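You operate a simulated robot arm through the tools that you are given. There is no shell and no other tool.

You run a simulated robot arm. Do the job below in one go: nothing can be reset, and whatever is moved stays where it is left.

## Task
Fit the orange sleeve on the sleeve post and clamp it down.
Fine: sleeve down to the foot, collar on top of it, then swing the post clamp shut.

It is judged by the outcome, as a careful person would: the job done as asked, and still so three seconds after it is handed in. It fails if anything else is knocked over, pushed out of place, dropped, spilled or broken.

## Robot
A 6-joint arm with a two-finger gripper, fixed in place. Base frame: the origin is on the floor under the middle of its stand, x ahead of it, y to its left, z up; the work surface is at about z = 0.92. Units: m, degrees, N and s.
With the tool pointing down near the work surface it reaches from about 0.26 to 0.72 m from the base axis. Its first joint turns from -166.0 to 166.0 degrees. Payload 1.57 kg.
The TCP is the grasp point between the finger pads, 0.021 m short of the fingertips. In the tool frame z runs along the fingers and y along their closing line. The gripper opens to 0.07 m; its body begins 0.05 m behind the TCP.
Orientation is that of the tool frame in the base frame, as a unit quaternion [w, x, y, z]. With the fingers straight down and closing along the base's y, the tool's x points along the base's -x, its y along +y and its z along -z.

## Interface
- The arm moves only by the tool send_rows. Its argument "series" is a list that holds one entry, the list of rows, each a list of 7 numbers: the shift along the tool's x, y, z in m, then the turn, a rotation vector about the tool's x, y, z in rad, then the opening, from 0 (shut) to 1 (fully open). In form: [[[dx, dy, dz, ax, ay, az, jaw], ...]]. A call has 1 to 20 rows; each row is the pose to reach, as a shift and turn from the pose commanded when the call began, along the tool's axes at that moment. Each row takes 0.2 s and may step no farther than 0.05 m and 8.6 degrees from the row before; otherwise, or with a gripper value out of range, the whole call is refused. Where a pose cannot be reached the arm comes as near as it can. A force on the tool above 40 N (or 10 N above the force at the start of the call, whichever is more), or a blocked arm, ends the call early, and 0.2 s more pass. Each finger travels about 0.1555 m/s and halts on what it meets, pressing with about 30 N; the grip force reading is that of the motor and also rises with nothing between the fingers. The clock runs only during rows and for 0.2 s after the last one: add rows that repeat a pose to give the fingers time. It gives the time, the measured TCP pose, the force on the tool (base axes), the opening and the grip force at its end, in the units of the frame above (readings bear some noise), with the torque about the TCP (base axes, N m) and any sound that the robot's microphone picked up.
- Cameras (640 x 400 px; columns grow to the right, rows downward): "scene" is fixed at [0.4003, 0.6493, 1.4817]; the picture's right is [-1.00, -0.05, 0.00], its down [-0.03, 0.56, -0.83] and it looks along [0.04, -0.83, -0.56] (base axes); focal length 270 px, centre (320, 200). "wrist" rides on the gripper at [0.079, 0.004, -0.081] in the tool frame; the picture's right is [-0.05, 1.00, 0.00], its down [-0.67, -0.04, -0.74] and it looks along [-0.74, -0.04, 0.67] (tool axes); focal length 256 px, centre (320, 200). There is no depth. A picture from a camera that has moved, and an enlarged one, comes with that camera's place and axes in the base frame and with its lens.
- capture(camera): a new picture of that camera. No time passes.
- enlarge(camera, box): a new picture of the part [left, top, right, bottom] of that camera's present view, enlarged. No time passes.
- job_done(): hands the job in; it is judged then, once.

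Places have to be worked out from the pictures, the camera data and where the tool is seen. Open the gripper and draw the arm clear of the work before you hand the job in, unless the task says otherwise.

The tools are called after "Call:" as a command line: name --argument value ..., lists and objects as JSON in quotes. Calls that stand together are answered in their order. send_rows: Moves the arm, as the interface text tells. Its arguments: {"type":"object","properties":{"series":{"type":"array"}},"required":["series"]} The other tools are called the same way: capture (camera) takes a picture; enlarge (camera, box) takes an enlarged picture of a part of a camera's view; job_done () hands the job in.

At the start:

```text
time_s: 0.0
tool_pos: [0.3739, 0.1493, 1.3001]
ee_rot: [-0.001, 0.0, 1.0, -0.001]
force: [-0.2, -0.3, 0.2]
torque: [0.03, -0.03, 0.02]
opening: 0.07
finger_force: 0.1
```

scene: 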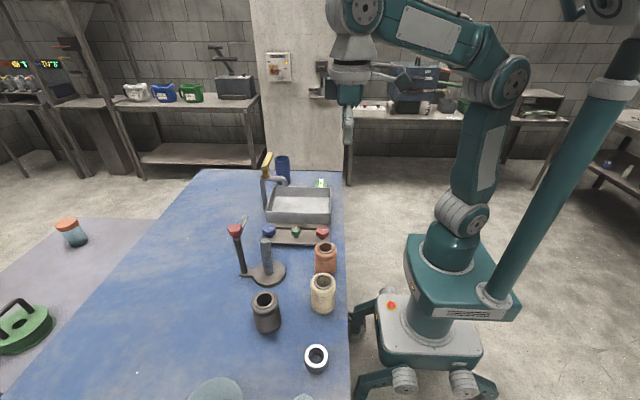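
wrist: 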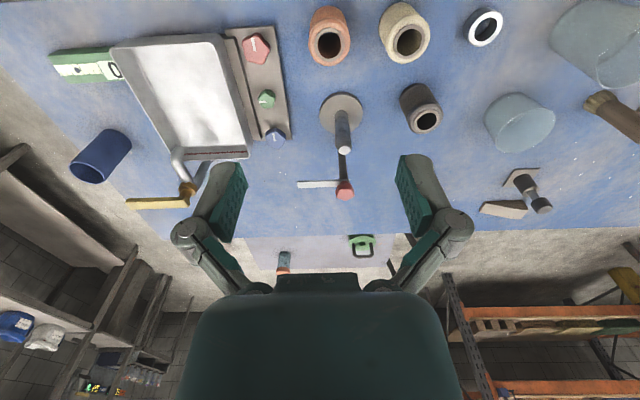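

I begin with closer looks at the post, the sleeves and the collar from both cameras.

Call:
enlarge --camera "scene" --box '[200, 200, 360, 300]'

Call:
enlarge --camera "scene" --box '[200, 280, 360, 380]'

Call:
enlarge --camera "wrist" --box '[280, 0, 520, 150]'

Call:
enlarge --camera "wrist" --box '[260, 80, 420, 220]'

```text
4.00 times, centred on (280, 250) of scene
camera zoom: at [0.4003, 0.6493, 1.4817], right [-1.0, -0.05, 0.0], down [-0.03, 0.56, -0.83], along [0.04, -0.83, -0.56], focal length 1081 px, centre (480, 0)
```

zoom: 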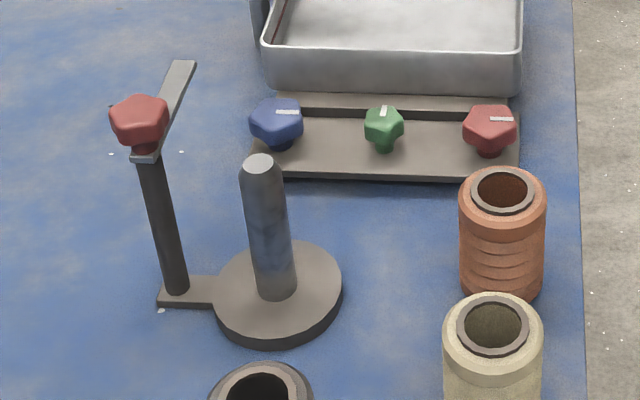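

```text
4.00 times, centred on (280, 330) of scene
camera zoom: at [0.4003, 0.6493, 1.4817], right [-1.0, -0.05, 0.0], down [-0.03, 0.56, -0.83], along [0.04, -0.83, -0.56], focal length 1081 px, centre (480, -320)
```

zoom: 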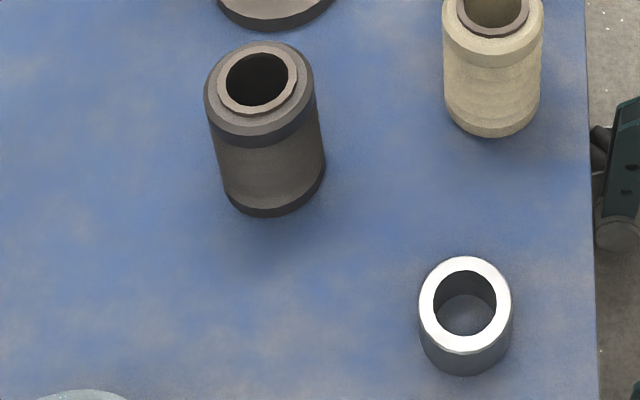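

```text
2.67 times, centred on (400, 75) of wrist
camera zoom: at [0.2944, 0.1544, 1.3808], right [0.05, 1.0, 0.0], down [0.67, -0.03, 0.74], along [0.74, -0.04, -0.67], focal length 683 px, centre (107, 533)
```

zoom: 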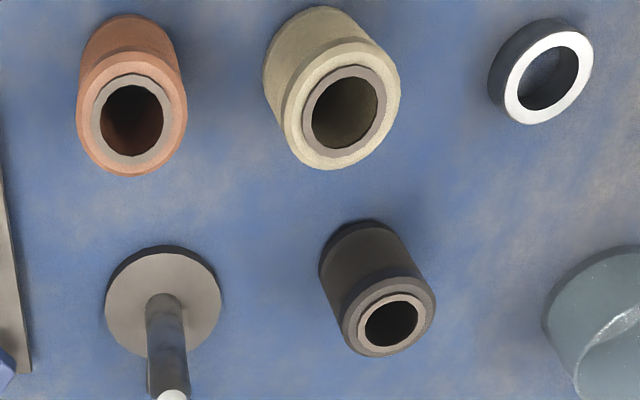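

```text
2.86 times, centred on (340, 150) of wrist
camera zoom: at [0.2944, 0.1544, 1.3808], right [0.05, 1.0, 0.0], down [0.67, -0.03, 0.74], along [0.74, -0.04, -0.67], focal length 731 px, centre (263, 343)
```

zoom: 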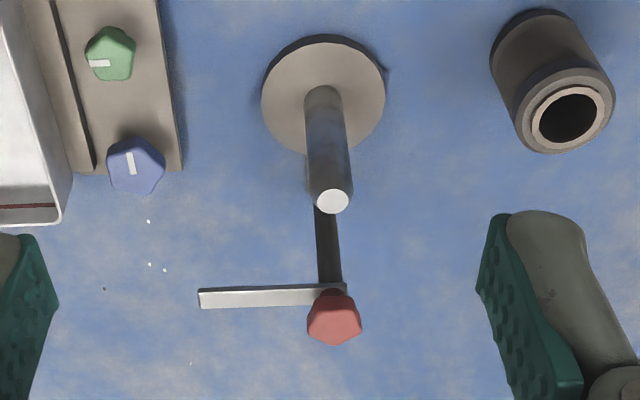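

Working the pixels of both cameras together: the orange sleeve stands at about (0.408, 0.157), top near z 1.00, about 54 mm wide. The post is at (0.552, 0.178), the clamp pivot near (0.62, 0.18) with its arm along -y, and the collar near (0.417, 0.388). I move above the orange sleeve, still well clear, to check it from close by.

Call:
send_rows --series '[[[-0.01, 0.002, 0.045, 0, 0, 0, 1], [-0.02, 0.005, 0.09, 0, 0, 0, 1], [-0.03, 0.008, 0.135, 0, 0, 0, 1], [-0.034, 0.008, 0.17, 0, 0, 0, 1], [-0.034, 0.008, 0.17, 0, 0, 0, 1]]]'

```text
time_s: 1.2
tool_pos: [0.4085, 0.1581, 1.1286]
ee_rot: [-0.002, -0.001, 1.0, -0.001]
force: [0.8, 0.7, 0.4]
torque: [0.0, -0.01, 0.0]
opening: 0.07
finger_force: 0.0
```

The tool is now at (0.4085, 0.158, 1.129), as ordered. I take pictures to see how the fingers line up with the orange sleeve and its cream neighbour.

Call:
capture --camera "wrist"

Call:
capture --camera "scene"

Call:
enlarge --camera "scene" --box '[240, 180, 400, 280]'

```text
taken
camera wrist: at [0.3287, 0.1631, 1.2085], right [0.05, 1.0, 0.0], down [0.67, -0.03, 0.74], along [0.74, -0.04, -0.67], focal length 256 px, centre (320, 200)
```

wrist: 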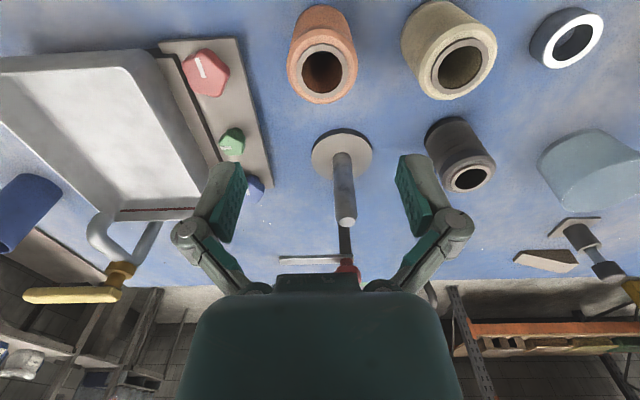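

```text
taken
```

scene: 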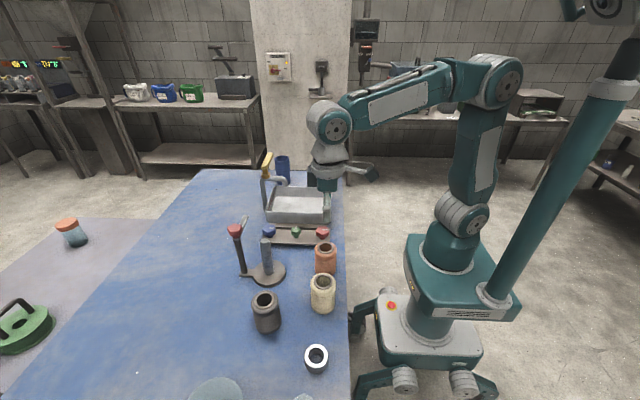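

```text
4.00 times, centred on (320, 230) of scene
camera zoom: at [0.4003, 0.6493, 1.4817], right [-1.0, -0.05, 0.0], down [-0.03, 0.56, -0.83], along [0.04, -0.83, -0.56], focal length 1081 px, centre (320, 80)
```

zoom: 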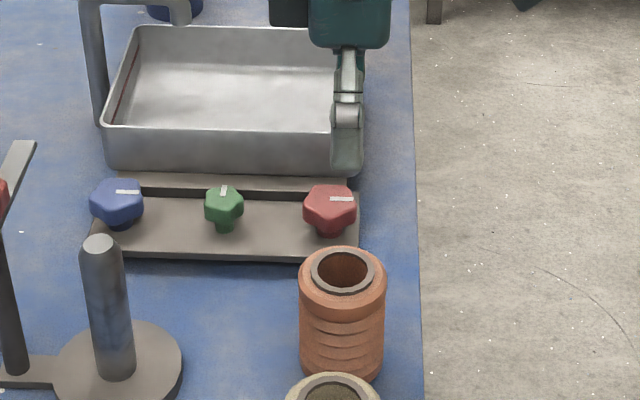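

The sleeve lies almost straight below the tool (column 322 against 320 for the tool axis). I enlarge the wrist view to refine the sleeve centre and its width before going down.

Call:
enlarge --camera "wrist" --box '[270, 0, 398, 110]'

Call:
enlarge --camera "wrist" --box '[240, 110, 400, 280]'

```text
3.64 times, centred on (334, 55) of wrist
camera zoom: at [0.3287, 0.1631, 1.2085], right [0.05, 1.0, 0.0], down [0.67, -0.03, 0.74], along [0.74, -0.04, -0.67], focal length 931 px, centre (269, 727)
```

zoom: 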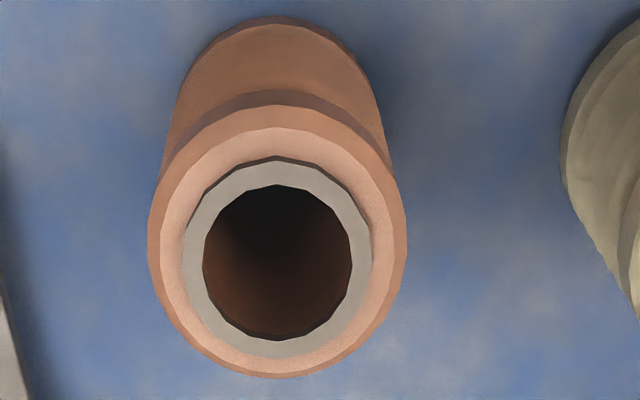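

```text
2.35 times, centred on (320, 195) of wrist
camera zoom: at [0.3287, 0.1631, 1.2085], right [0.05, 1.0, 0.0], down [0.67, -0.03, 0.74], along [0.74, -0.04, -0.67], focal length 602 px, centre (320, 212)
```

zoom: 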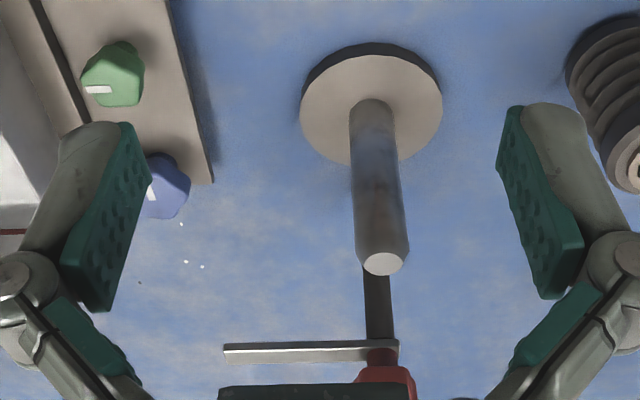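

Sleeve centre refined to about (0.408, 0.160), 55 mm outside and about 31 mm bore; the post is about 25 mm thick. To keep the +y finger well away from the cream sleeve, I turn the gripper about 40° while lowering to a height still above the sleeve tops.

Call:
send_rows --series '[[[0, 0.001, 0.02, 0, 0, -0.14, 1], [0, 0.002, 0.035, 0, 0, -0.28, 1], [0, 0.0025, 0.05, 0, 0, -0.42, 1], [0, 0.0025, 0.065, 0, 0, -0.56, 1], [0, 0.0025, 0.075, 0, 0, -0.7, 1], [0, 0.0025, 0.075, 0, 0, -0.7, 1]]]'

Call:
capture --camera "wrist"

Call:
enlarge --camera "scene" --box '[240, 200, 400, 300]'

```text
time_s: 2.6
tool_pos: [0.4077, 0.1595, 1.0541]
ee_rot: [0.0, -0.344, 0.939, 0.0]
force: [0.6, 0.0, 0.4]
torque: [-0.03, 0.02, 0.02]
opening: 0.07
finger_force: 0.0
```

```text
taken
camera wrist: at [0.3441, 0.1124, 1.1353], right [-0.6, 0.8, 0.0], down [0.53, 0.4, 0.74], along [0.59, 0.45, -0.67], focal length 256 px, centre (320, 200)
```

wrist: 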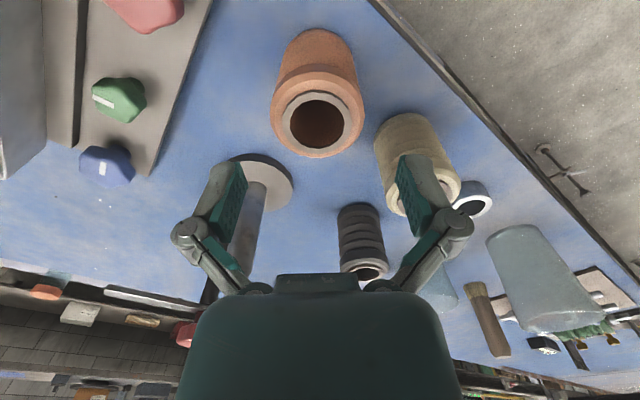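

```text
4.00 times, centred on (320, 250) of scene
camera zoom: at [0.4003, 0.6493, 1.4817], right [-1.0, -0.05, 0.0], down [-0.03, 0.56, -0.83], along [0.04, -0.83, -0.56], focal length 1081 px, centre (320, 0)
```

zoom: 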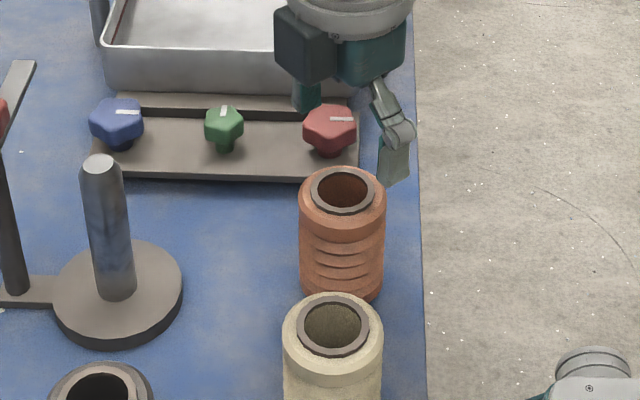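

The sleeve's bore sits at column 319, right on the tool axis, and the +y finger now points away from the cream sleeve. I go straight down to about z 0.988 with the gripper open.

Call:
send_rows --series '[[[0, 0, 0.015, 0, 0, 0, 1], [0, 0, 0.03, 0, 0, 0, 1], [0, 0, 0.045, 0, 0, 0, 1], [0, 0, 0.058, 0, 0, 0, 1], [0, 0, 0.066, 0, 0, 0, 1], [0, 0, 0.066, 0, 0, 0, 1]]]'

Call:
capture --camera "wrist"

Call:
enlarge --camera "scene" --box '[240, 200, 400, 300]'

```text
time_s: 4.0
tool_pos: [0.4064, 0.1585, 0.9888]
ee_rot: [-0.002, -0.343, 0.939, -0.001]
force: [0.3, 0.5, 0.5]
torque: [0.02, 0.01, -0.02]
opening: 0.0699
finger_force: 0.1
```

```text
taken
camera wrist: at [0.3434, 0.1115, 1.0703], right [-0.6, 0.8, 0.0], down [0.53, 0.4, 0.74], along [0.59, 0.45, -0.67], focal length 256 px, centre (320, 200)
```

wrist: 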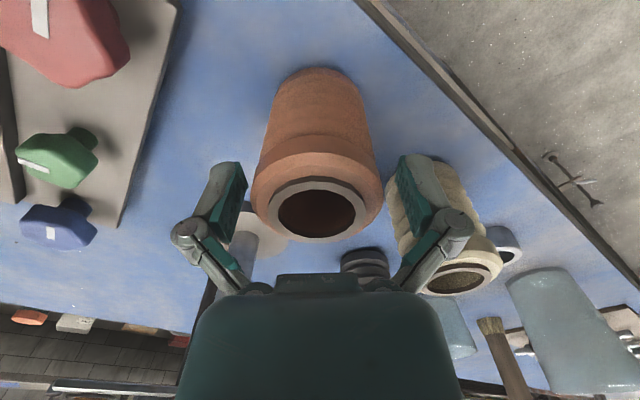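

```text
4.00 times, centred on (320, 250) of scene
camera zoom: at [0.4003, 0.6493, 1.4817], right [-1.0, -0.05, 0.0], down [-0.03, 0.56, -0.83], along [0.04, -0.83, -0.56], focal length 1081 px, centre (320, 0)
```

zoom: 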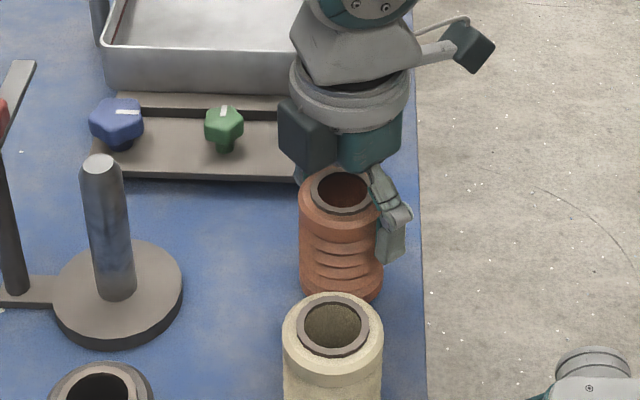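

The fingers straddle the orange sleeve with no contact; the bore is at column 317, so within about 1 mm of centre. I close the gripper on it.

Call:
send_rows --series '[[[0, 0, 0, 0, 0, 0, 0.7], [0, 0, 0, 0, 0, 0, 0.4], [0, 0, 0, 0, 0, 0, 0], [0, 0, 0, 0, 0, 0, 0], [0, 0, 0, 0, 0, 0, 0]]]'

Call:
capture --camera "wrist"

```text
time_s: 5.2
tool_pos: [0.4063, 0.1595, 0.9901]
ee_rot: [0.0, -0.343, 0.939, -0.001]
force: [1.9, -0.6, 9.7]
torque: [-0.08, 0.06, -0.01]
opening: 0.0552
finger_force: 29.7
```

```text
taken
camera wrist: at [0.3433, 0.1115, 1.0708], right [-0.6, 0.8, 0.0], down [0.53, 0.4, 0.74], along [0.59, 0.45, -0.67], focal length 256 px, centre (320, 200)
```

wrist: 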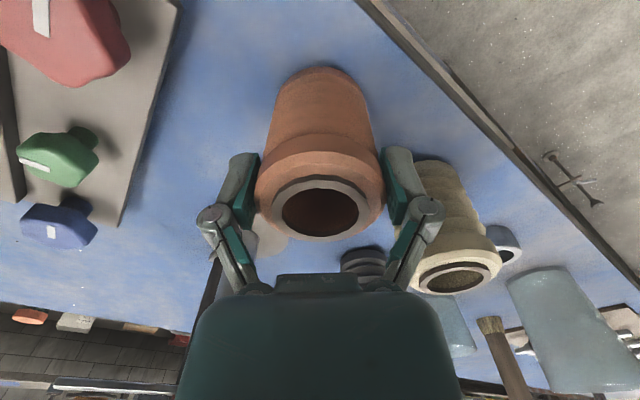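

The sleeve is gripped (opening 55.2 mm, 29.7 N). I lift it straight up to z about 1.16, clear of everything, and turn the gripper back to close along y on the way.

Call:
send_rows --series '[[[0, 0, -0.01, 0, 0, 0, 0], [0, 0, -0.03, 0, 0, 0, 0], [0, 0, -0.06, 0, 0, 0, 0], [0, 0, -0.09, 0, 0, 0, 0], [0, 0, -0.12, 0, 0, 0.14, 0], [0, 0, -0.14, 0, 0, 0.28, 0], [0, 0, -0.16, 0, 0, 0.42, 0], [0, 0, -0.17, 0, 0, 0.56, 0], [0, 0, -0.17, 0, 0, 0.7, 0], [0, 0, -0.17, 0, 0, 0.7, 0]]]'

Call:
capture --camera "wrist"

Call:
capture --camera "scene"

Call:
enlarge --camera "scene" --box '[240, 140, 400, 240]'

```text
time_s: 7.4
tool_pos: [0.4075, 0.1595, 1.1595]
ee_rot: [0.0, 0.001, 1.0, -0.001]
force: [1.1, 1.0, -1.4]
torque: [-0.01, 0.01, 0.03]
opening: 0.0552
finger_force: 29.9
```

```text
taken
camera wrist: at [0.3291, 0.1651, 1.2398], right [0.05, 1.0, 0.0], down [0.67, -0.04, 0.74], along [0.74, -0.04, -0.67], focal length 256 px, centre (320, 200)
```

wrist: 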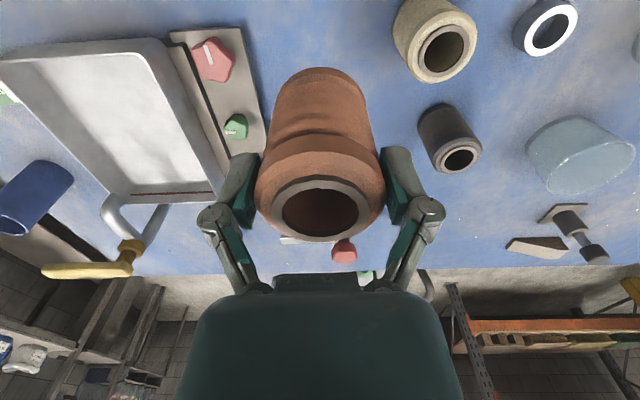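

```text
taken
```

scene: 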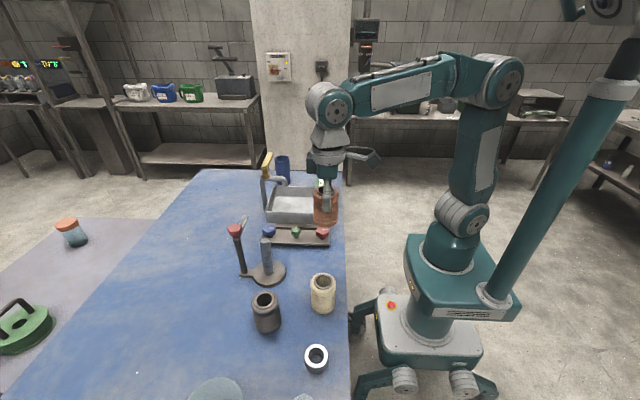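

```text
4.00 times, centred on (320, 190) of scene
camera zoom: at [0.4003, 0.6493, 1.4817], right [-1.0, -0.05, 0.0], down [-0.03, 0.56, -0.83], along [0.04, -0.83, -0.56], focal length 1081 px, centre (320, 240)
```

zoom: 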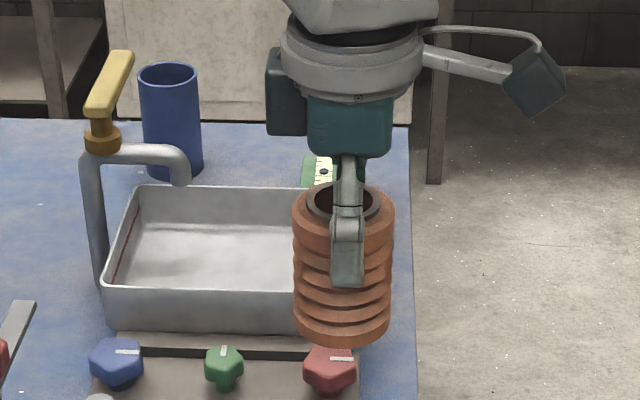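

The sleeve is up and hangs straight. Before going over the post I look closely at the gripper's body from outside, because a box on its +x side could come near the clamp knob; I also re-look at the clamp and post.

Call:
enlarge --camera "scene" --box '[290, 140, 354, 180]'

Call:
enlarge --camera "scene" --box '[216, 210, 296, 260]'

Call:
enlarge --camera "scene" --box '[296, 180, 360, 240]'

```text
10.00 times, centred on (322, 160) of scene
camera zoom: at [0.4003, 0.6493, 1.4817], right [-1.0, -0.05, 0.0], down [-0.03, 0.56, -0.83], along [0.04, -0.83, -0.56], focal length 2704 px, centre (300, 600)
```

zoom: 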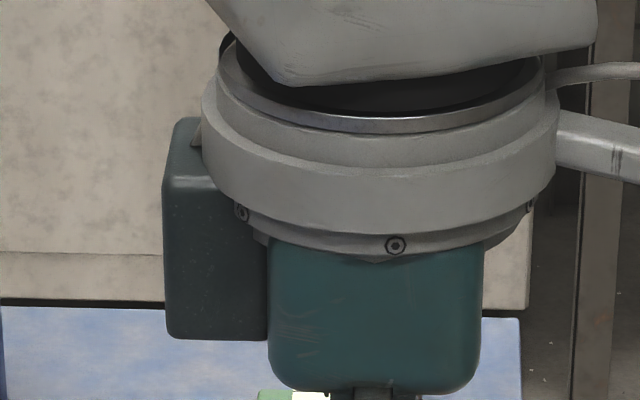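

```text
8.00 times, centred on (256, 235) of scene
camera zoom: at [0.4003, 0.6493, 1.4817], right [-1.0, -0.05, 0.0], down [-0.03, 0.56, -0.83], along [0.04, -0.83, -0.56], focal length 2163 px, centre (832, -80)
```

zoom: 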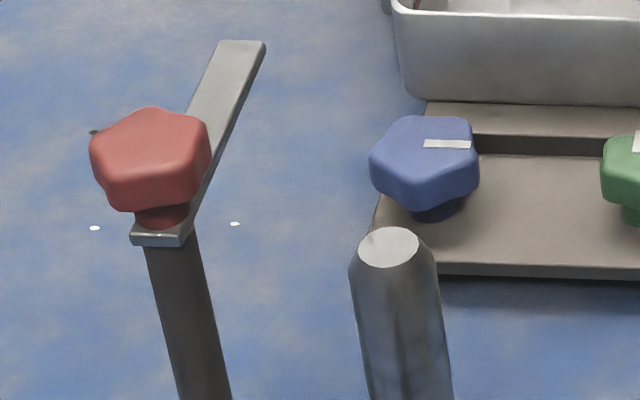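

```text
6.67 times, centred on (328, 210) of scene
camera zoom: at [0.4003, 0.6493, 1.4817], right [-1.0, -0.05, 0.0], down [-0.03, 0.56, -0.83], along [0.04, -0.83, -0.56], focal length 1802 px, centre (267, 133)
```

zoom: 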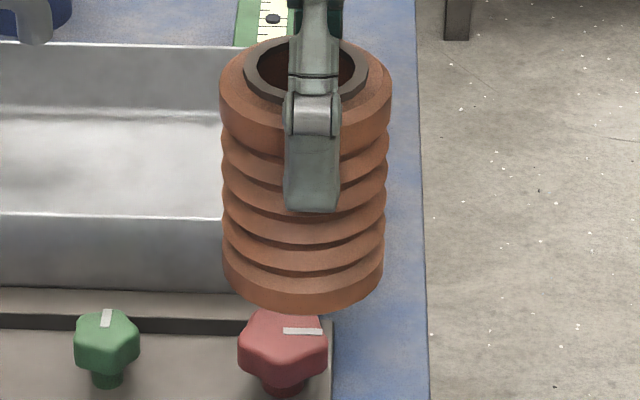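

The box on the gripper (about 44 mm to +x of the TCP, 59 mm above it) would pass within a few mm of the clamp knob (centre about (0.620, 0.180), radius 18 mm), so I will come in turned by about 32° so that it misses. The sleeve sits about 3.5 mm ahead of the TCP in the grip, and the post is near (0.5535, 0.1805). I move over it, sleeve bottom still about 45 mm above the post top.

Call:
send_rows --series '[[[-0.03, 0.005, 0, 0, 0, 0.14, 0], [-0.06, 0.01, 0, 0, 0, 0.28, 0], [-0.09, 0.015, 0, 0, 0, 0.42, 0], [-0.12, 0.019, 0, 0, 0, 0.56, 0], [-0.1426, 0.0226, 0, 0, 0, 0.56, 0], [-0.1426, 0.0226, 0, 0, 0, 0.56, 0]]]'

Call:
capture --camera "wrist"

Call:
enlarge --camera "scene" --box '[200, 170, 328, 290]'

```text
time_s: 8.8
tool_pos: [0.5516, 0.1833, 1.16]
ee_rot: [-0.001, 0.277, 0.961, 0.0]
force: [-1.1, 0.4, -1.3]
torque: [-0.01, -0.01, -0.06]
opening: 0.0555
finger_force: 30.1
```

```text
taken
camera wrist: at [0.4866, 0.23, 1.2403], right [0.58, 0.82, 0.0], down [0.55, -0.38, 0.74], along [0.61, -0.43, -0.67], focal length 256 px, centre (320, 200)
```

wrist: 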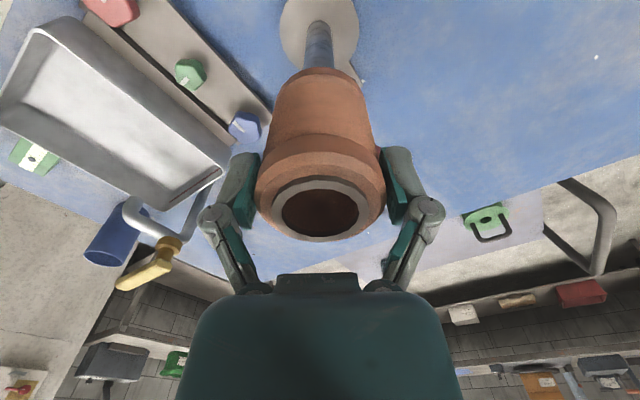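

```text
3.33 times, centred on (264, 230) of scene
camera zoom: at [0.4003, 0.6493, 1.4817], right [-1.0, -0.05, 0.0], down [-0.03, 0.56, -0.83], along [0.04, -0.83, -0.56], focal length 901 px, centre (507, 100)
```

zoom: 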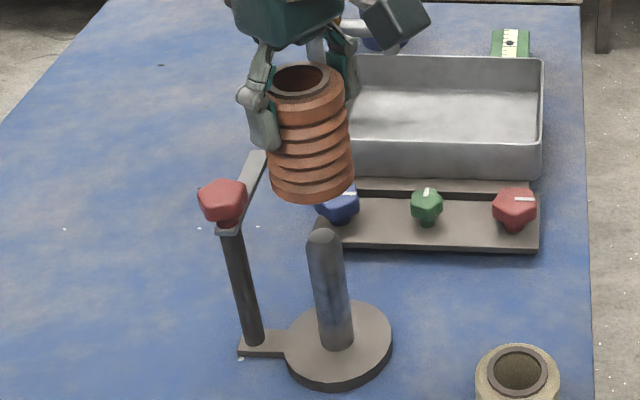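

The foot disc shows centred behind the sleeve in the wrist view, and the scene view has the sleeve nearly in line above the post. I enlarge both to trim the alignment.

Call:
enlarge --camera "scene" --box '[236, 190, 316, 250]'

Call:
enlarge --camera "wrist" --box '[256, 0, 384, 80]'

Call:
enlarge --camera "scene" --box '[236, 235, 316, 295]'

```text
6.67 times, centred on (276, 220) of scene
camera zoom: at [0.4003, 0.6493, 1.4817], right [-1.0, -0.05, 0.0], down [-0.03, 0.56, -0.83], along [0.04, -0.83, -0.56], focal length 1802 px, centre (613, 67)
```

zoom: 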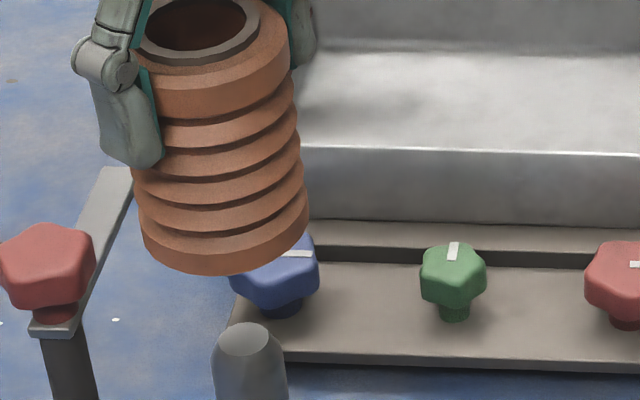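

```text
5.00 times, centred on (320, 40) of wrist
camera zoom: at [0.4866, 0.23, 1.2403], right [0.58, 0.82, 0.0], down [0.55, -0.38, 0.74], along [0.61, -0.43, -0.67], focal length 1280 px, centre (320, 1000)
```

zoom: 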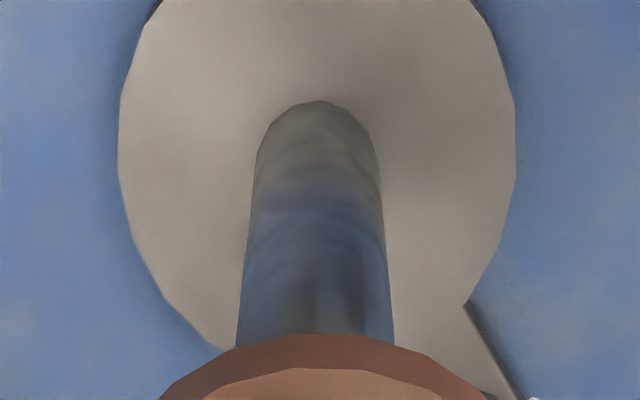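

```text
6.67 times, centred on (276, 265) of scene
camera zoom: at [0.4003, 0.6493, 1.4817], right [-1.0, -0.05, 0.0], down [-0.03, 0.56, -0.83], along [0.04, -0.83, -0.56], focal length 1802 px, centre (613, -233)
```

zoom: 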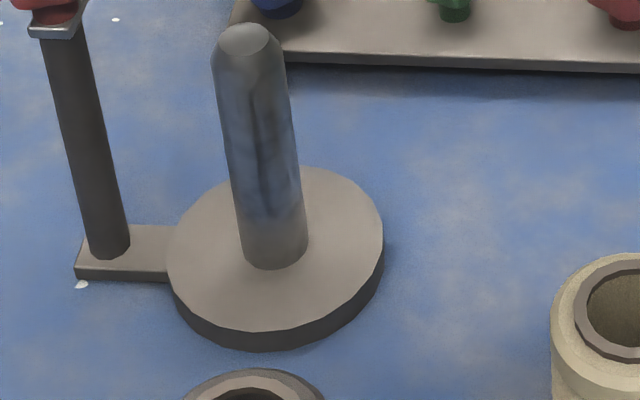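

Measured: the post is about 0.6 mm off in tool y in the wrist view, and the sleeve is about 1 mm too far in +x in the scene view. I make that small correction and lower to just above the post top for a last check.

Call:
send_rows --series '[[[0.0009, -0.0006, 0.01, 0, 0, 0, 0], [0.0009, -0.0006, 0.02, 0, 0, 0, 0], [0.0009, -0.0006, 0.03, 0, 0, 0, 0], [0.0009, -0.0006, 0.037, 0, 0, 0, 0], [0.0009, -0.0006, 0.037, 0, 0, 0, 0]]]'

Call:
enlarge --camera "scene" --box '[236, 200, 316, 260]'

Call:
enlarge --camera "wrist" --box '[256, 0, 384, 80]'

```text
time_s: 10.0
tool_pos: [0.5496, 0.1832, 1.1224]
ee_rot: [0.0, 0.277, 0.961, -0.001]
force: [-0.8, -0.2, -0.5]
torque: [-0.01, -0.03, 0.02]
opening: 0.0555
finger_force: 30.0
```

```text
6.67 times, centred on (276, 230) of scene
camera zoom: at [0.4003, 0.6493, 1.4817], right [-1.0, -0.05, 0.0], down [-0.03, 0.56, -0.83], along [0.04, -0.83, -0.56], focal length 1802 px, centre (613, 0)
```

zoom: 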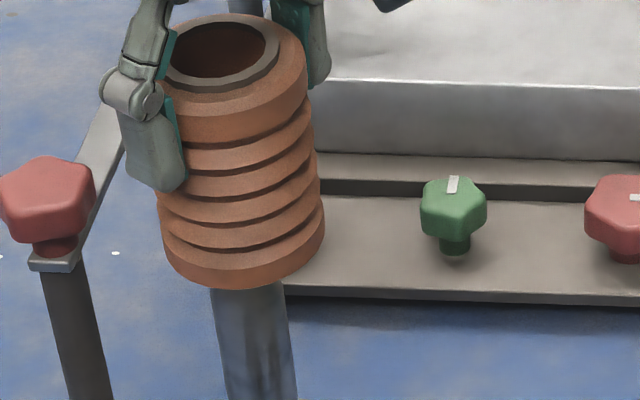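

```text
5.00 times, centred on (320, 40) of wrist
camera zoom: at [0.4848, 0.2282, 1.2033], right [0.58, 0.82, 0.0], down [0.55, -0.38, 0.74], along [0.61, -0.43, -0.67], focal length 1280 px, centre (320, 1000)
```

zoom: 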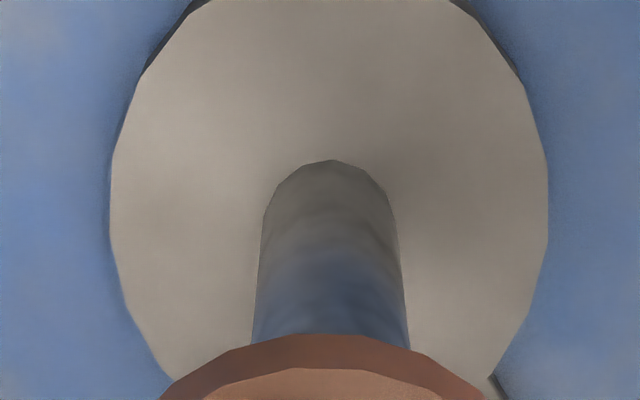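

After the small drop the wrist view shows the post about 1.5 mm to +tool-y of the sleeve, and the scene view shows the sleeve about 1 mm short in x. I shift by (-0.5, +1.5) mm in the tool frame without going down, then look again.

Call:
send_rows --series '[[[-0.0005, 0.0015, 0, 0, 0, 0, 0], [-0.0005, 0.0015, 0, 0, 0, 0, 0], [-0.0005, 0.0015, 0, 0, 0, 0, 0]]]'

Call:
enlarge --camera "scene" --box '[236, 200, 316, 260]'

Call:
enlarge --camera "wrist" --box '[256, 0, 384, 80]'

```text
time_s: 10.8
tool_pos: [0.5518, 0.1842, 1.1232]
ee_rot: [-0.001, 0.277, 0.961, 0.0]
force: [0.0, 0.0, -0.9]
torque: [0.0, 0.0, -0.02]
opening: 0.0552
finger_force: 30.1
```

```text
6.67 times, centred on (276, 230) of scene
camera zoom: at [0.4003, 0.6493, 1.4817], right [-1.0, -0.05, 0.0], down [-0.03, 0.56, -0.83], along [0.04, -0.83, -0.56], focal length 1802 px, centre (613, 0)
```

zoom: 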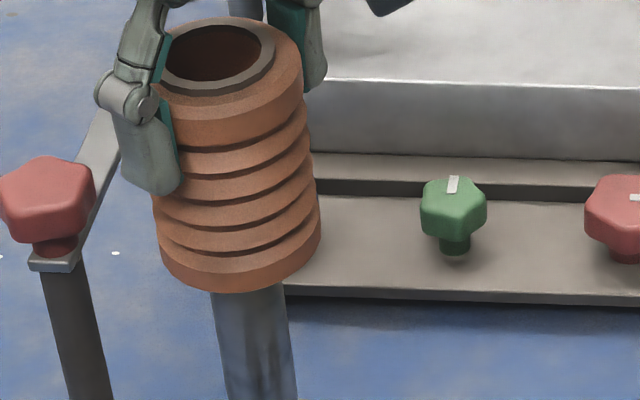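

```text
5.00 times, centred on (320, 40) of wrist
camera zoom: at [0.486, 0.2295, 1.2028], right [0.58, 0.82, 0.0], down [0.55, -0.38, 0.74], along [0.61, -0.43, -0.67], focal length 1280 px, centre (320, 1000)
```

zoom: 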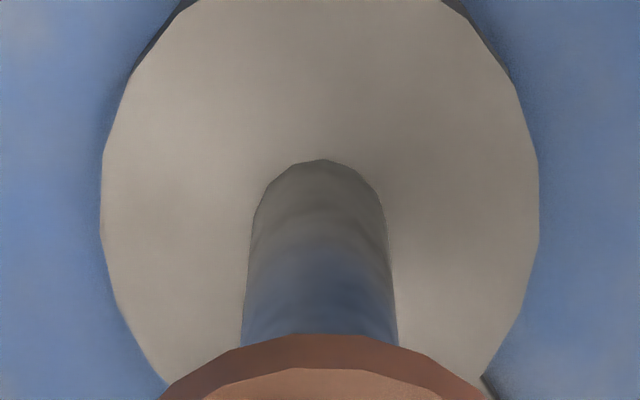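

Wrist view: foot centre at 319.5 and post at 319, against 320 for the tool axis. In the scene view the sleeve bottom and post axis agree within about 1 px. I lower 30 mm so the post enters the bore, watching the force.

Call:
send_rows --series '[[[0, 0, 0.006, 0, 0, 0, 0], [0, 0, 0.012, 0, 0, 0, 0], [0, 0, 0.018, 0, 0, 0, 0], [0, 0, 0.024, 0, 0, 0, 0], [0, 0, 0.03, 0, 0, 0, 0], [0, 0, 0.03, 0, 0, 0, 0]]]'

Call:
enlarge --camera "scene" --box '[226, 200, 322, 290]'

Call:
capture --camera "wrist"

```text
time_s: 12.2
tool_pos: [0.5495, 0.1833, 1.0932]
ee_rot: [0.0, 0.277, 0.961, -0.001]
force: [-0.1, 0.4, -0.8]
torque: [-0.01, -0.01, 0.03]
opening: 0.0553
finger_force: 30.5
```

```text
4.44 times, centred on (274, 245) of scene
camera zoom: at [0.4003, 0.6493, 1.4817], right [-1.0, -0.05, 0.0], down [-0.03, 0.56, -0.83], along [0.04, -0.83, -0.56], focal length 1202 px, centre (524, 0)
```

zoom: 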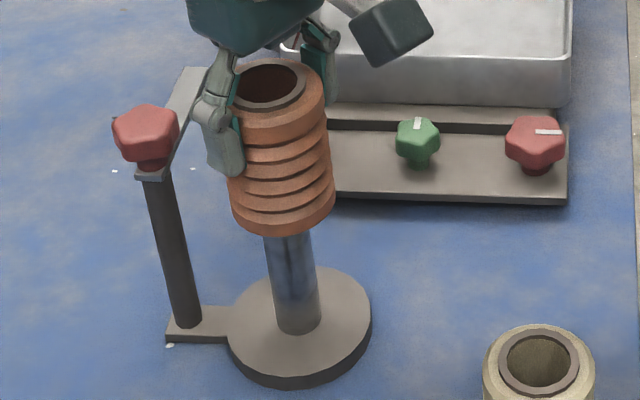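

```text
taken
camera wrist: at [0.4855, 0.2292, 1.173], right [0.58, 0.82, 0.0], down [0.55, -0.38, 0.74], along [0.61, -0.43, -0.67], focal length 256 px, centre (320, 200)
```

wrist: 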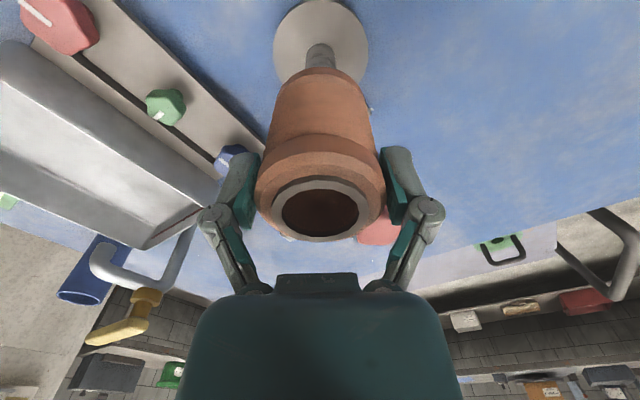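

No contact force, and the post axis and sleeve bottom line up (both at column 282). The post is inside the bore; I carry on down another 60 mm and then check the gripper's clearance to the clamp knob.

Call:
send_rows --series '[[[0, 0, 0.008, 0, 0, 0, 0], [0, 0, 0.016, 0, 0, 0, 0], [0, 0, 0.024, 0, 0, 0, 0], [0, 0, 0.032, 0, 0, 0, 0], [0, 0, 0.04, 0, 0, 0, 0], [0, 0, 0.048, 0, 0, 0, 0], [0, 0, 0.056, 0, 0, 0, 0], [0, 0, 0.062, 0, 0, 0, 0], [0, 0, 0.062, 0, 0, 0, 0]]]'

Call:
enlarge --camera "scene" --box '[210, 190, 322, 290]'

Call:
capture --camera "wrist"

```text
time_s: 14.2
tool_pos: [0.5499, 0.1835, 1.0303]
ee_rot: [0.0, 0.276, 0.961, -0.001]
force: [0.0, 0.3, -1.4]
torque: [-0.05, 0.01, 0.01]
opening: 0.0553
finger_force: 29.6
```

```text
4.00 times, centred on (266, 240) of scene
camera zoom: at [0.4003, 0.6493, 1.4817], right [-1.0, -0.05, 0.0], down [-0.03, 0.56, -0.83], along [0.04, -0.83, -0.56], focal length 1081 px, centre (536, 40)
```

zoom: 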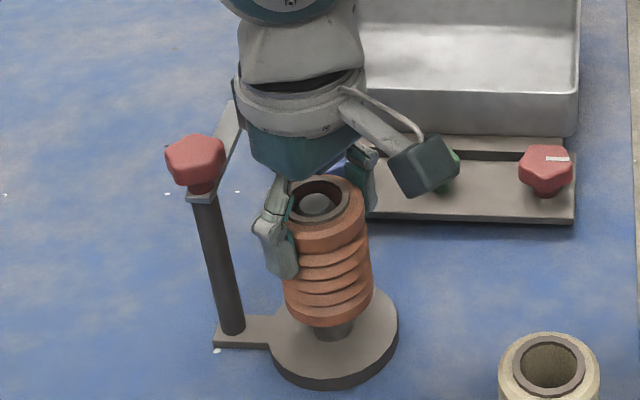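

```text
taken
camera wrist: at [0.4858, 0.2296, 1.1106], right [0.58, 0.82, 0.0], down [0.55, -0.38, 0.74], along [0.61, -0.43, -0.67], focal length 256 px, centre (320, 200)
```

wrist: 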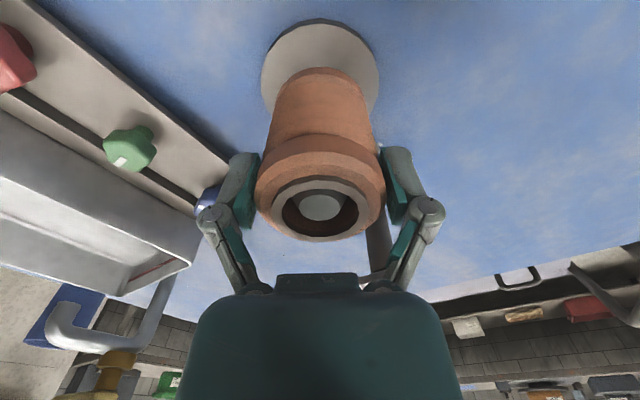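

The post shows inside the sleeve's bore, no side load, and there is a clear gap between gripper and knob. I continue the last stretch slowly.

Call:
send_rows --series '[[[0, 0, 0.004, 0, 0, 0, 0], [0, 0, 0.008, 0, 0, 0, 0], [0, 0, 0.012, 0, 0, 0, 0], [0, 0, 0.016, 0, 0, 0, 0], [0, 0, 0.02, 0, 0, 0, 0], [0, 0, 0.022, 0, 0, 0, 0], [0, 0, 0.022, 0, 0, 0, 0]]]'

Call:
enlarge --camera "scene" --box '[210, 190, 322, 290]'

```text
time_s: 15.8
tool_pos: [0.5511, 0.1831, 1.007]
ee_rot: [-0.001, 0.276, 0.961, -0.001]
force: [0.7, 0.5, -1.0]
torque: [-0.02, -0.03, -0.02]
opening: 0.0552
finger_force: 30.1
```

```text
4.00 times, centred on (266, 240) of scene
camera zoom: at [0.4003, 0.6493, 1.4817], right [-1.0, -0.05, 0.0], down [-0.03, 0.56, -0.83], along [0.04, -0.83, -0.56], focal length 1081 px, centre (536, 40)
```

zoom: 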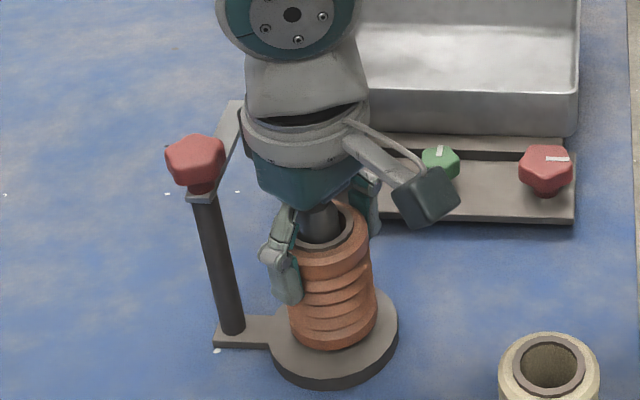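

Still no contact at z 1.007; the sleeve bottom looks only a few mm above the foot. I go down in 1 mm steps, reading the force.

Call:
send_rows --series '[[[0, 0, 0.001, 0, 0, 0, 0], [0, 0, 0.002, 0, 0, 0, 0], [0, 0, 0.003, 0, 0, 0, 0], [0, 0, 0.004, 0, 0, 0, 0]]]'

Call:
enlarge --camera "scene" --box '[250, 230, 322, 290]'

```text
time_s: 16.8
tool_pos: [0.5501, 0.1839, 1.0037]
ee_rot: [0.0, 0.277, 0.961, 0.0]
force: [0.3, -0.2, 0.0]
torque: [-0.03, -0.01, 0.0]
opening: 0.0553
finger_force: 30.1
```

```text
6.67 times, centred on (286, 260) of scene
camera zoom: at [0.4003, 0.6493, 1.4817], right [-1.0, -0.05, 0.0], down [-0.03, 0.56, -0.83], along [0.04, -0.83, -0.56], focal length 1802 px, centre (547, -200)
```

zoom: 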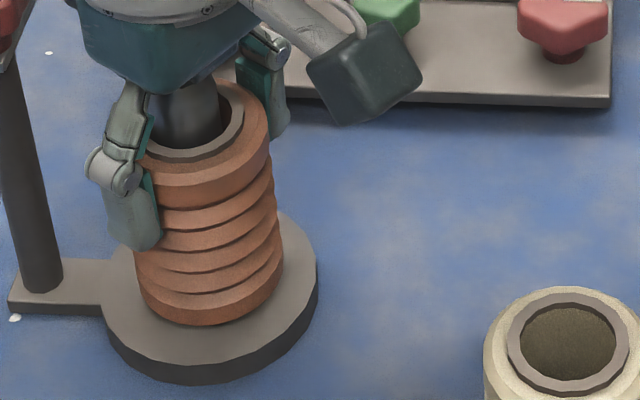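

Almost down, no force yet. I check in the wrist view how the post sits in the bore before the last millimetres.

Call:
enlarge --camera "wrist" --box '[240, 130, 400, 250]'

Call:
enlarge --camera "scene" --box '[250, 230, 298, 290]'

```text
3.33 times, centred on (320, 190) of wrist
camera zoom: at [0.4854, 0.2296, 1.0844], right [0.58, 0.82, 0.0], down [0.55, -0.38, 0.75], along [0.61, -0.43, -0.67], focal length 853 px, centre (320, 233)
```

zoom: 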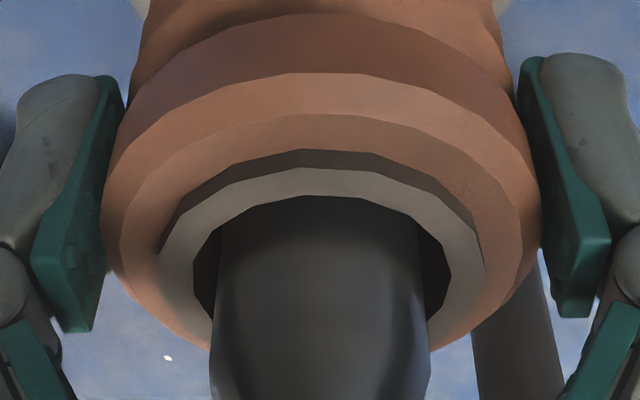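

```text
6.67 times, centred on (274, 260) of scene
camera zoom: at [0.4003, 0.6493, 1.4817], right [-1.0, -0.05, 0.0], down [-0.03, 0.56, -0.83], along [0.04, -0.83, -0.56], focal length 1802 px, centre (627, -200)
```

zoom: 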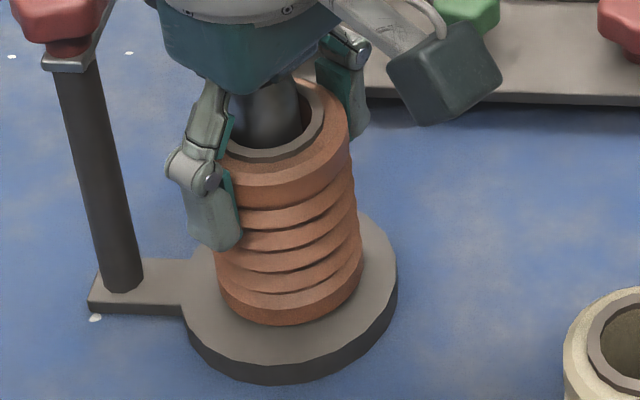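

The post sits centred in the bore across the fingers (post 320, bore 322), with a visible gap in the other direction too. I go on down in 1 mm steps until the foot takes the sleeve.

Call:
send_rows --series '[[[0, 0, 0.001, 0, 0, 0, 0], [0, 0, 0.002, 0, 0, 0, 0], [0, 0, 0.0025, 0, 0, 0, 0]]]'

```text
time_s: 17.6
tool_pos: [0.5501, 0.182, 1.0017]
ee_rot: [0.002, 0.276, 0.961, 0.0]
force: [0.8, -1.5, 7.3]
torque: [-0.12, 0.2, 0.03]
opening: 0.0555
finger_force: 29.7
```

The upward force rose to 7.3 N at z about 1.001: the sleeve has met the foot at the expected height. I look closely at its lower edge to confirm before letting go.

Call:
enlarge --camera "scene" --box '[254, 240, 310, 288]'

Call:
enlarge --camera "wrist" --box '[220, 0, 420, 130]'

```text
8.33 times, centred on (282, 264) of scene
camera zoom: at [0.4003, 0.6493, 1.4817], right [-1.0, -0.05, 0.0], down [-0.03, 0.56, -0.83], along [0.04, -0.83, -0.56], focal length 2253 px, centre (637, -333)
```

zoom: 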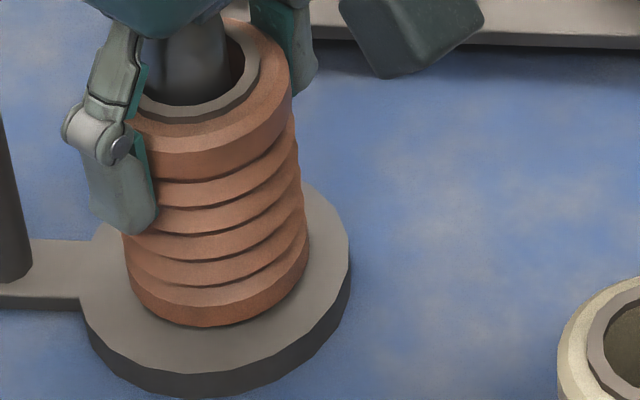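

```text
3.08 times, centred on (320, 65) of wrist
camera zoom: at [0.485, 0.2293, 1.0827], right [0.58, 0.82, 0.0], down [0.54, -0.38, 0.75], along [0.61, -0.43, -0.67], focal length 788 px, centre (320, 615)
```

zoom: 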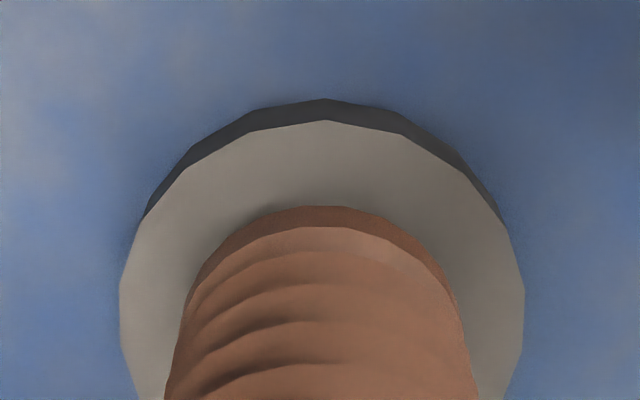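

The sleeve stands flat on the foot. I open the fingers and let them settle before lifting off.

Call:
send_rows --series '[[[0, 0, 0, 0, 0, 0, 0.82], [0, 0, 0, 0, 0, 0, 0.9], [0, 0, 0, 0, 0, 0, 1], [0, 0, 0, 0, 0, 0, 1]]]'

Call:
enlarge --camera "scene" --box '[210, 200, 314, 290]'

Call:
capture --camera "wrist"

```text
time_s: 18.6
tool_pos: [0.5496, 0.183, 1.0003]
ee_rot: [-0.001, 0.277, 0.961, 0.0]
force: [0.2, -0.2, 0.7]
torque: [-0.01, 0.0, -0.04]
opening: 0.07
finger_force: 0.0
```

```text
4.44 times, centred on (262, 245) of scene
camera zoom: at [0.4003, 0.6493, 1.4817], right [-1.0, -0.05, 0.0], down [-0.03, 0.56, -0.83], along [0.04, -0.83, -0.56], focal length 1202 px, centre (578, 0)
```

zoom: 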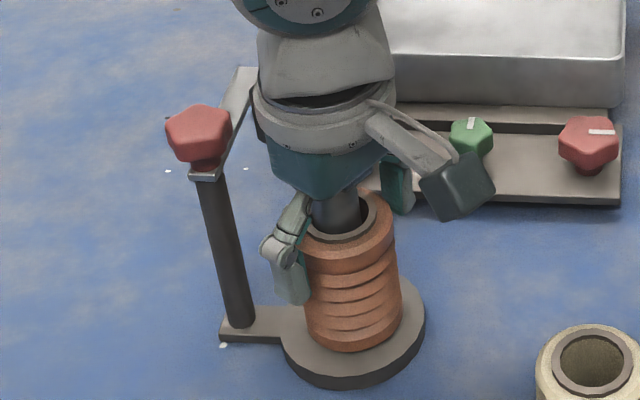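

```text
taken
camera wrist: at [0.485, 0.2298, 1.0818], right [0.58, 0.82, 0.0], down [0.55, -0.38, 0.74], along [0.61, -0.43, -0.67], focal length 256 px, centre (320, 200)
```

wrist: 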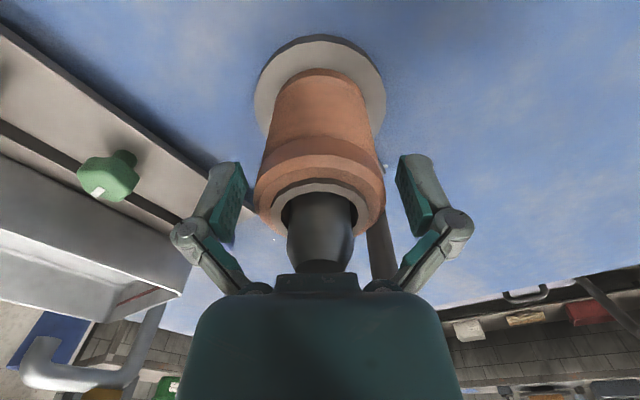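

The fingers are free (force near zero) and the sleeve stays put. I lift straight up past the post top, then turn the gripper back.

Call:
send_rows --series '[[[0, 0, -0.008, 0, 0, 0, 1], [0, 0, -0.025, 0, 0, 0, 1], [0, 0, -0.05, 0, 0, 0, 1], [0, 0, -0.08, 0, 0, 0, 1], [0, 0, -0.11, 0, 0, 0, 1], [0, 0, -0.14, 0, 0, -0.14, 1], [0, 0, -0.16, 0, 0, -0.28, 1], [0, 0, -0.17, 0, 0, -0.42, 1], [0, 0, -0.17, 0, 0, -0.56, 1], [0, 0, -0.17, 0, 0, -0.56, 1]]]'

Call:
capture --camera "scene"

Call:
enlarge --camera "scene" --box '[220, 210, 316, 290]'

Call:
capture --camera "wrist"

```text
time_s: 20.8
tool_pos: [0.549, 0.1834, 1.1722]
ee_rot: [-0.001, -0.001, 1.0, -0.001]
force: [-0.3, -0.2, 0.2]
torque: [0.01, 0.0, 0.01]
opening: 0.0699
finger_force: 0.0
```

```text
taken
```

scene: 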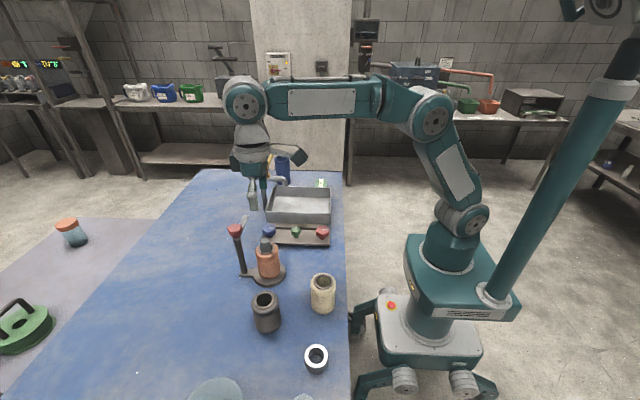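

```text
5.00 times, centred on (268, 250) of scene
camera zoom: at [0.4003, 0.6493, 1.4817], right [-1.0, -0.05, 0.0], down [-0.03, 0.56, -0.83], along [0.04, -0.83, -0.56], focal length 1352 px, centre (580, -50)
```

zoom: 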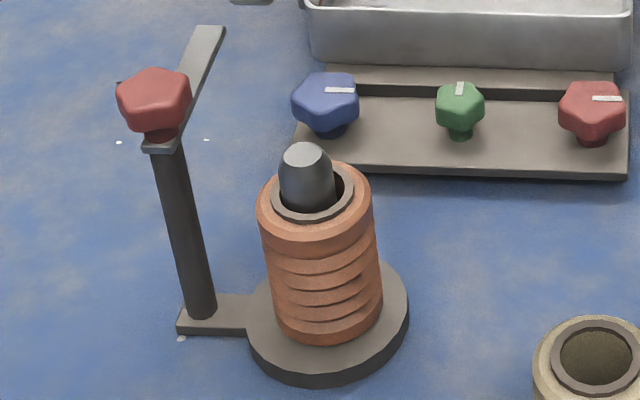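

```text
taken
camera wrist: at [0.4711, 0.1876, 1.2528], right [0.05, 1.0, 0.0], down [0.67, -0.03, 0.74], along [0.74, -0.04, -0.67], focal length 256 px, centre (320, 200)
```

wrist: 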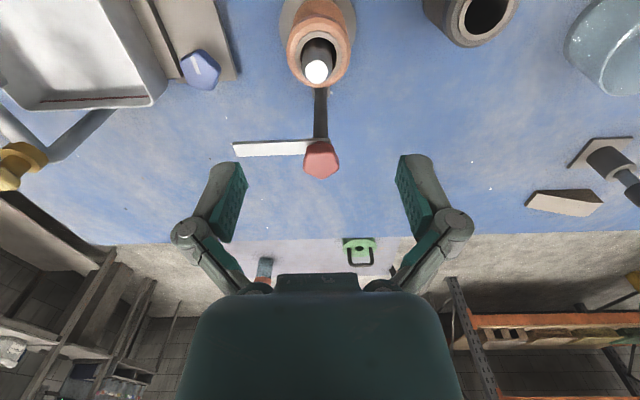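

The sleeve is down on the foot with the post standing proud through it. Now for the collar: I fly over at height to above its estimated place (0.417, 0.388).

Call:
send_rows --series '[[[0.022, 0.034, 0, 0, 0, 0, 1], [0.044, 0.068, 0, 0, 0, 0, 1], [0.066, 0.102, 0.01, 0, 0, 0, 1], [0.088, 0.136, 0.03, 0, 0, 0, 1], [0.11, 0.17, 0.05, 0, 0, 0, 1], [0.132, 0.205, 0.07, 0, 0, 0, 1], [0.132, 0.205, 0.07, 0, 0, 0, 1]]]'

Call:
capture --camera "wrist"

Call:
enlarge --camera "scene" --box '[260, 280, 380, 400]'

```text
time_s: 22.4
tool_pos: [0.4165, 0.3874, 1.1034]
ee_rot: [-0.001, 0.0, 1.0, 0.0]
force: [-0.4, 0.9, 0.4]
torque: [0.01, 0.0, 0.02]
opening: 0.0698
finger_force: 0.0
```

```text
taken
camera wrist: at [0.3375, 0.3926, 1.1835], right [0.05, 1.0, 0.0], down [0.67, -0.04, 0.74], along [0.74, -0.04, -0.67], focal length 256 px, centre (320, 200)
```

wrist: 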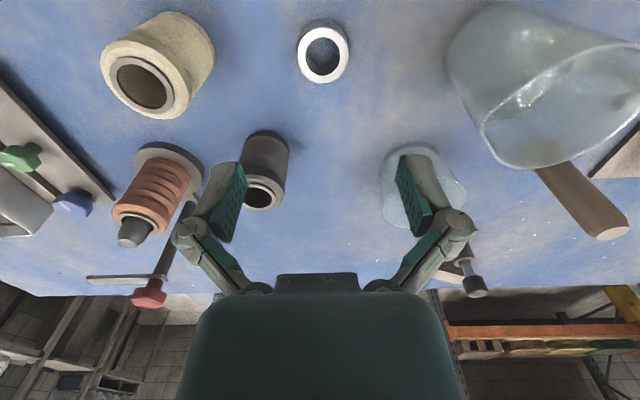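

```text
3.33 times, centred on (320, 340) of scene
camera zoom: at [0.4003, 0.6493, 1.4817], right [-1.0, -0.05, 0.0], down [-0.03, 0.56, -0.83], along [0.04, -0.83, -0.56], focal length 901 px, centre (320, -267)
```

zoom: 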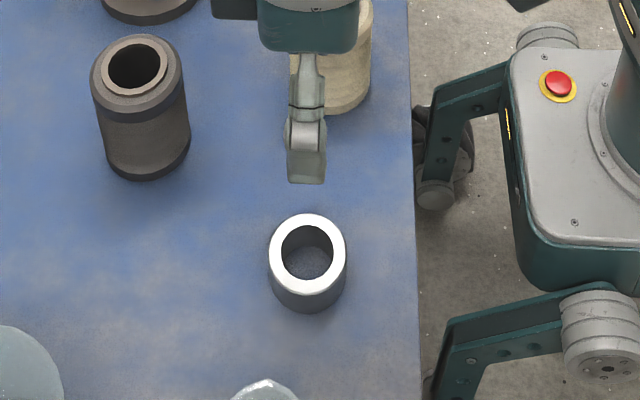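

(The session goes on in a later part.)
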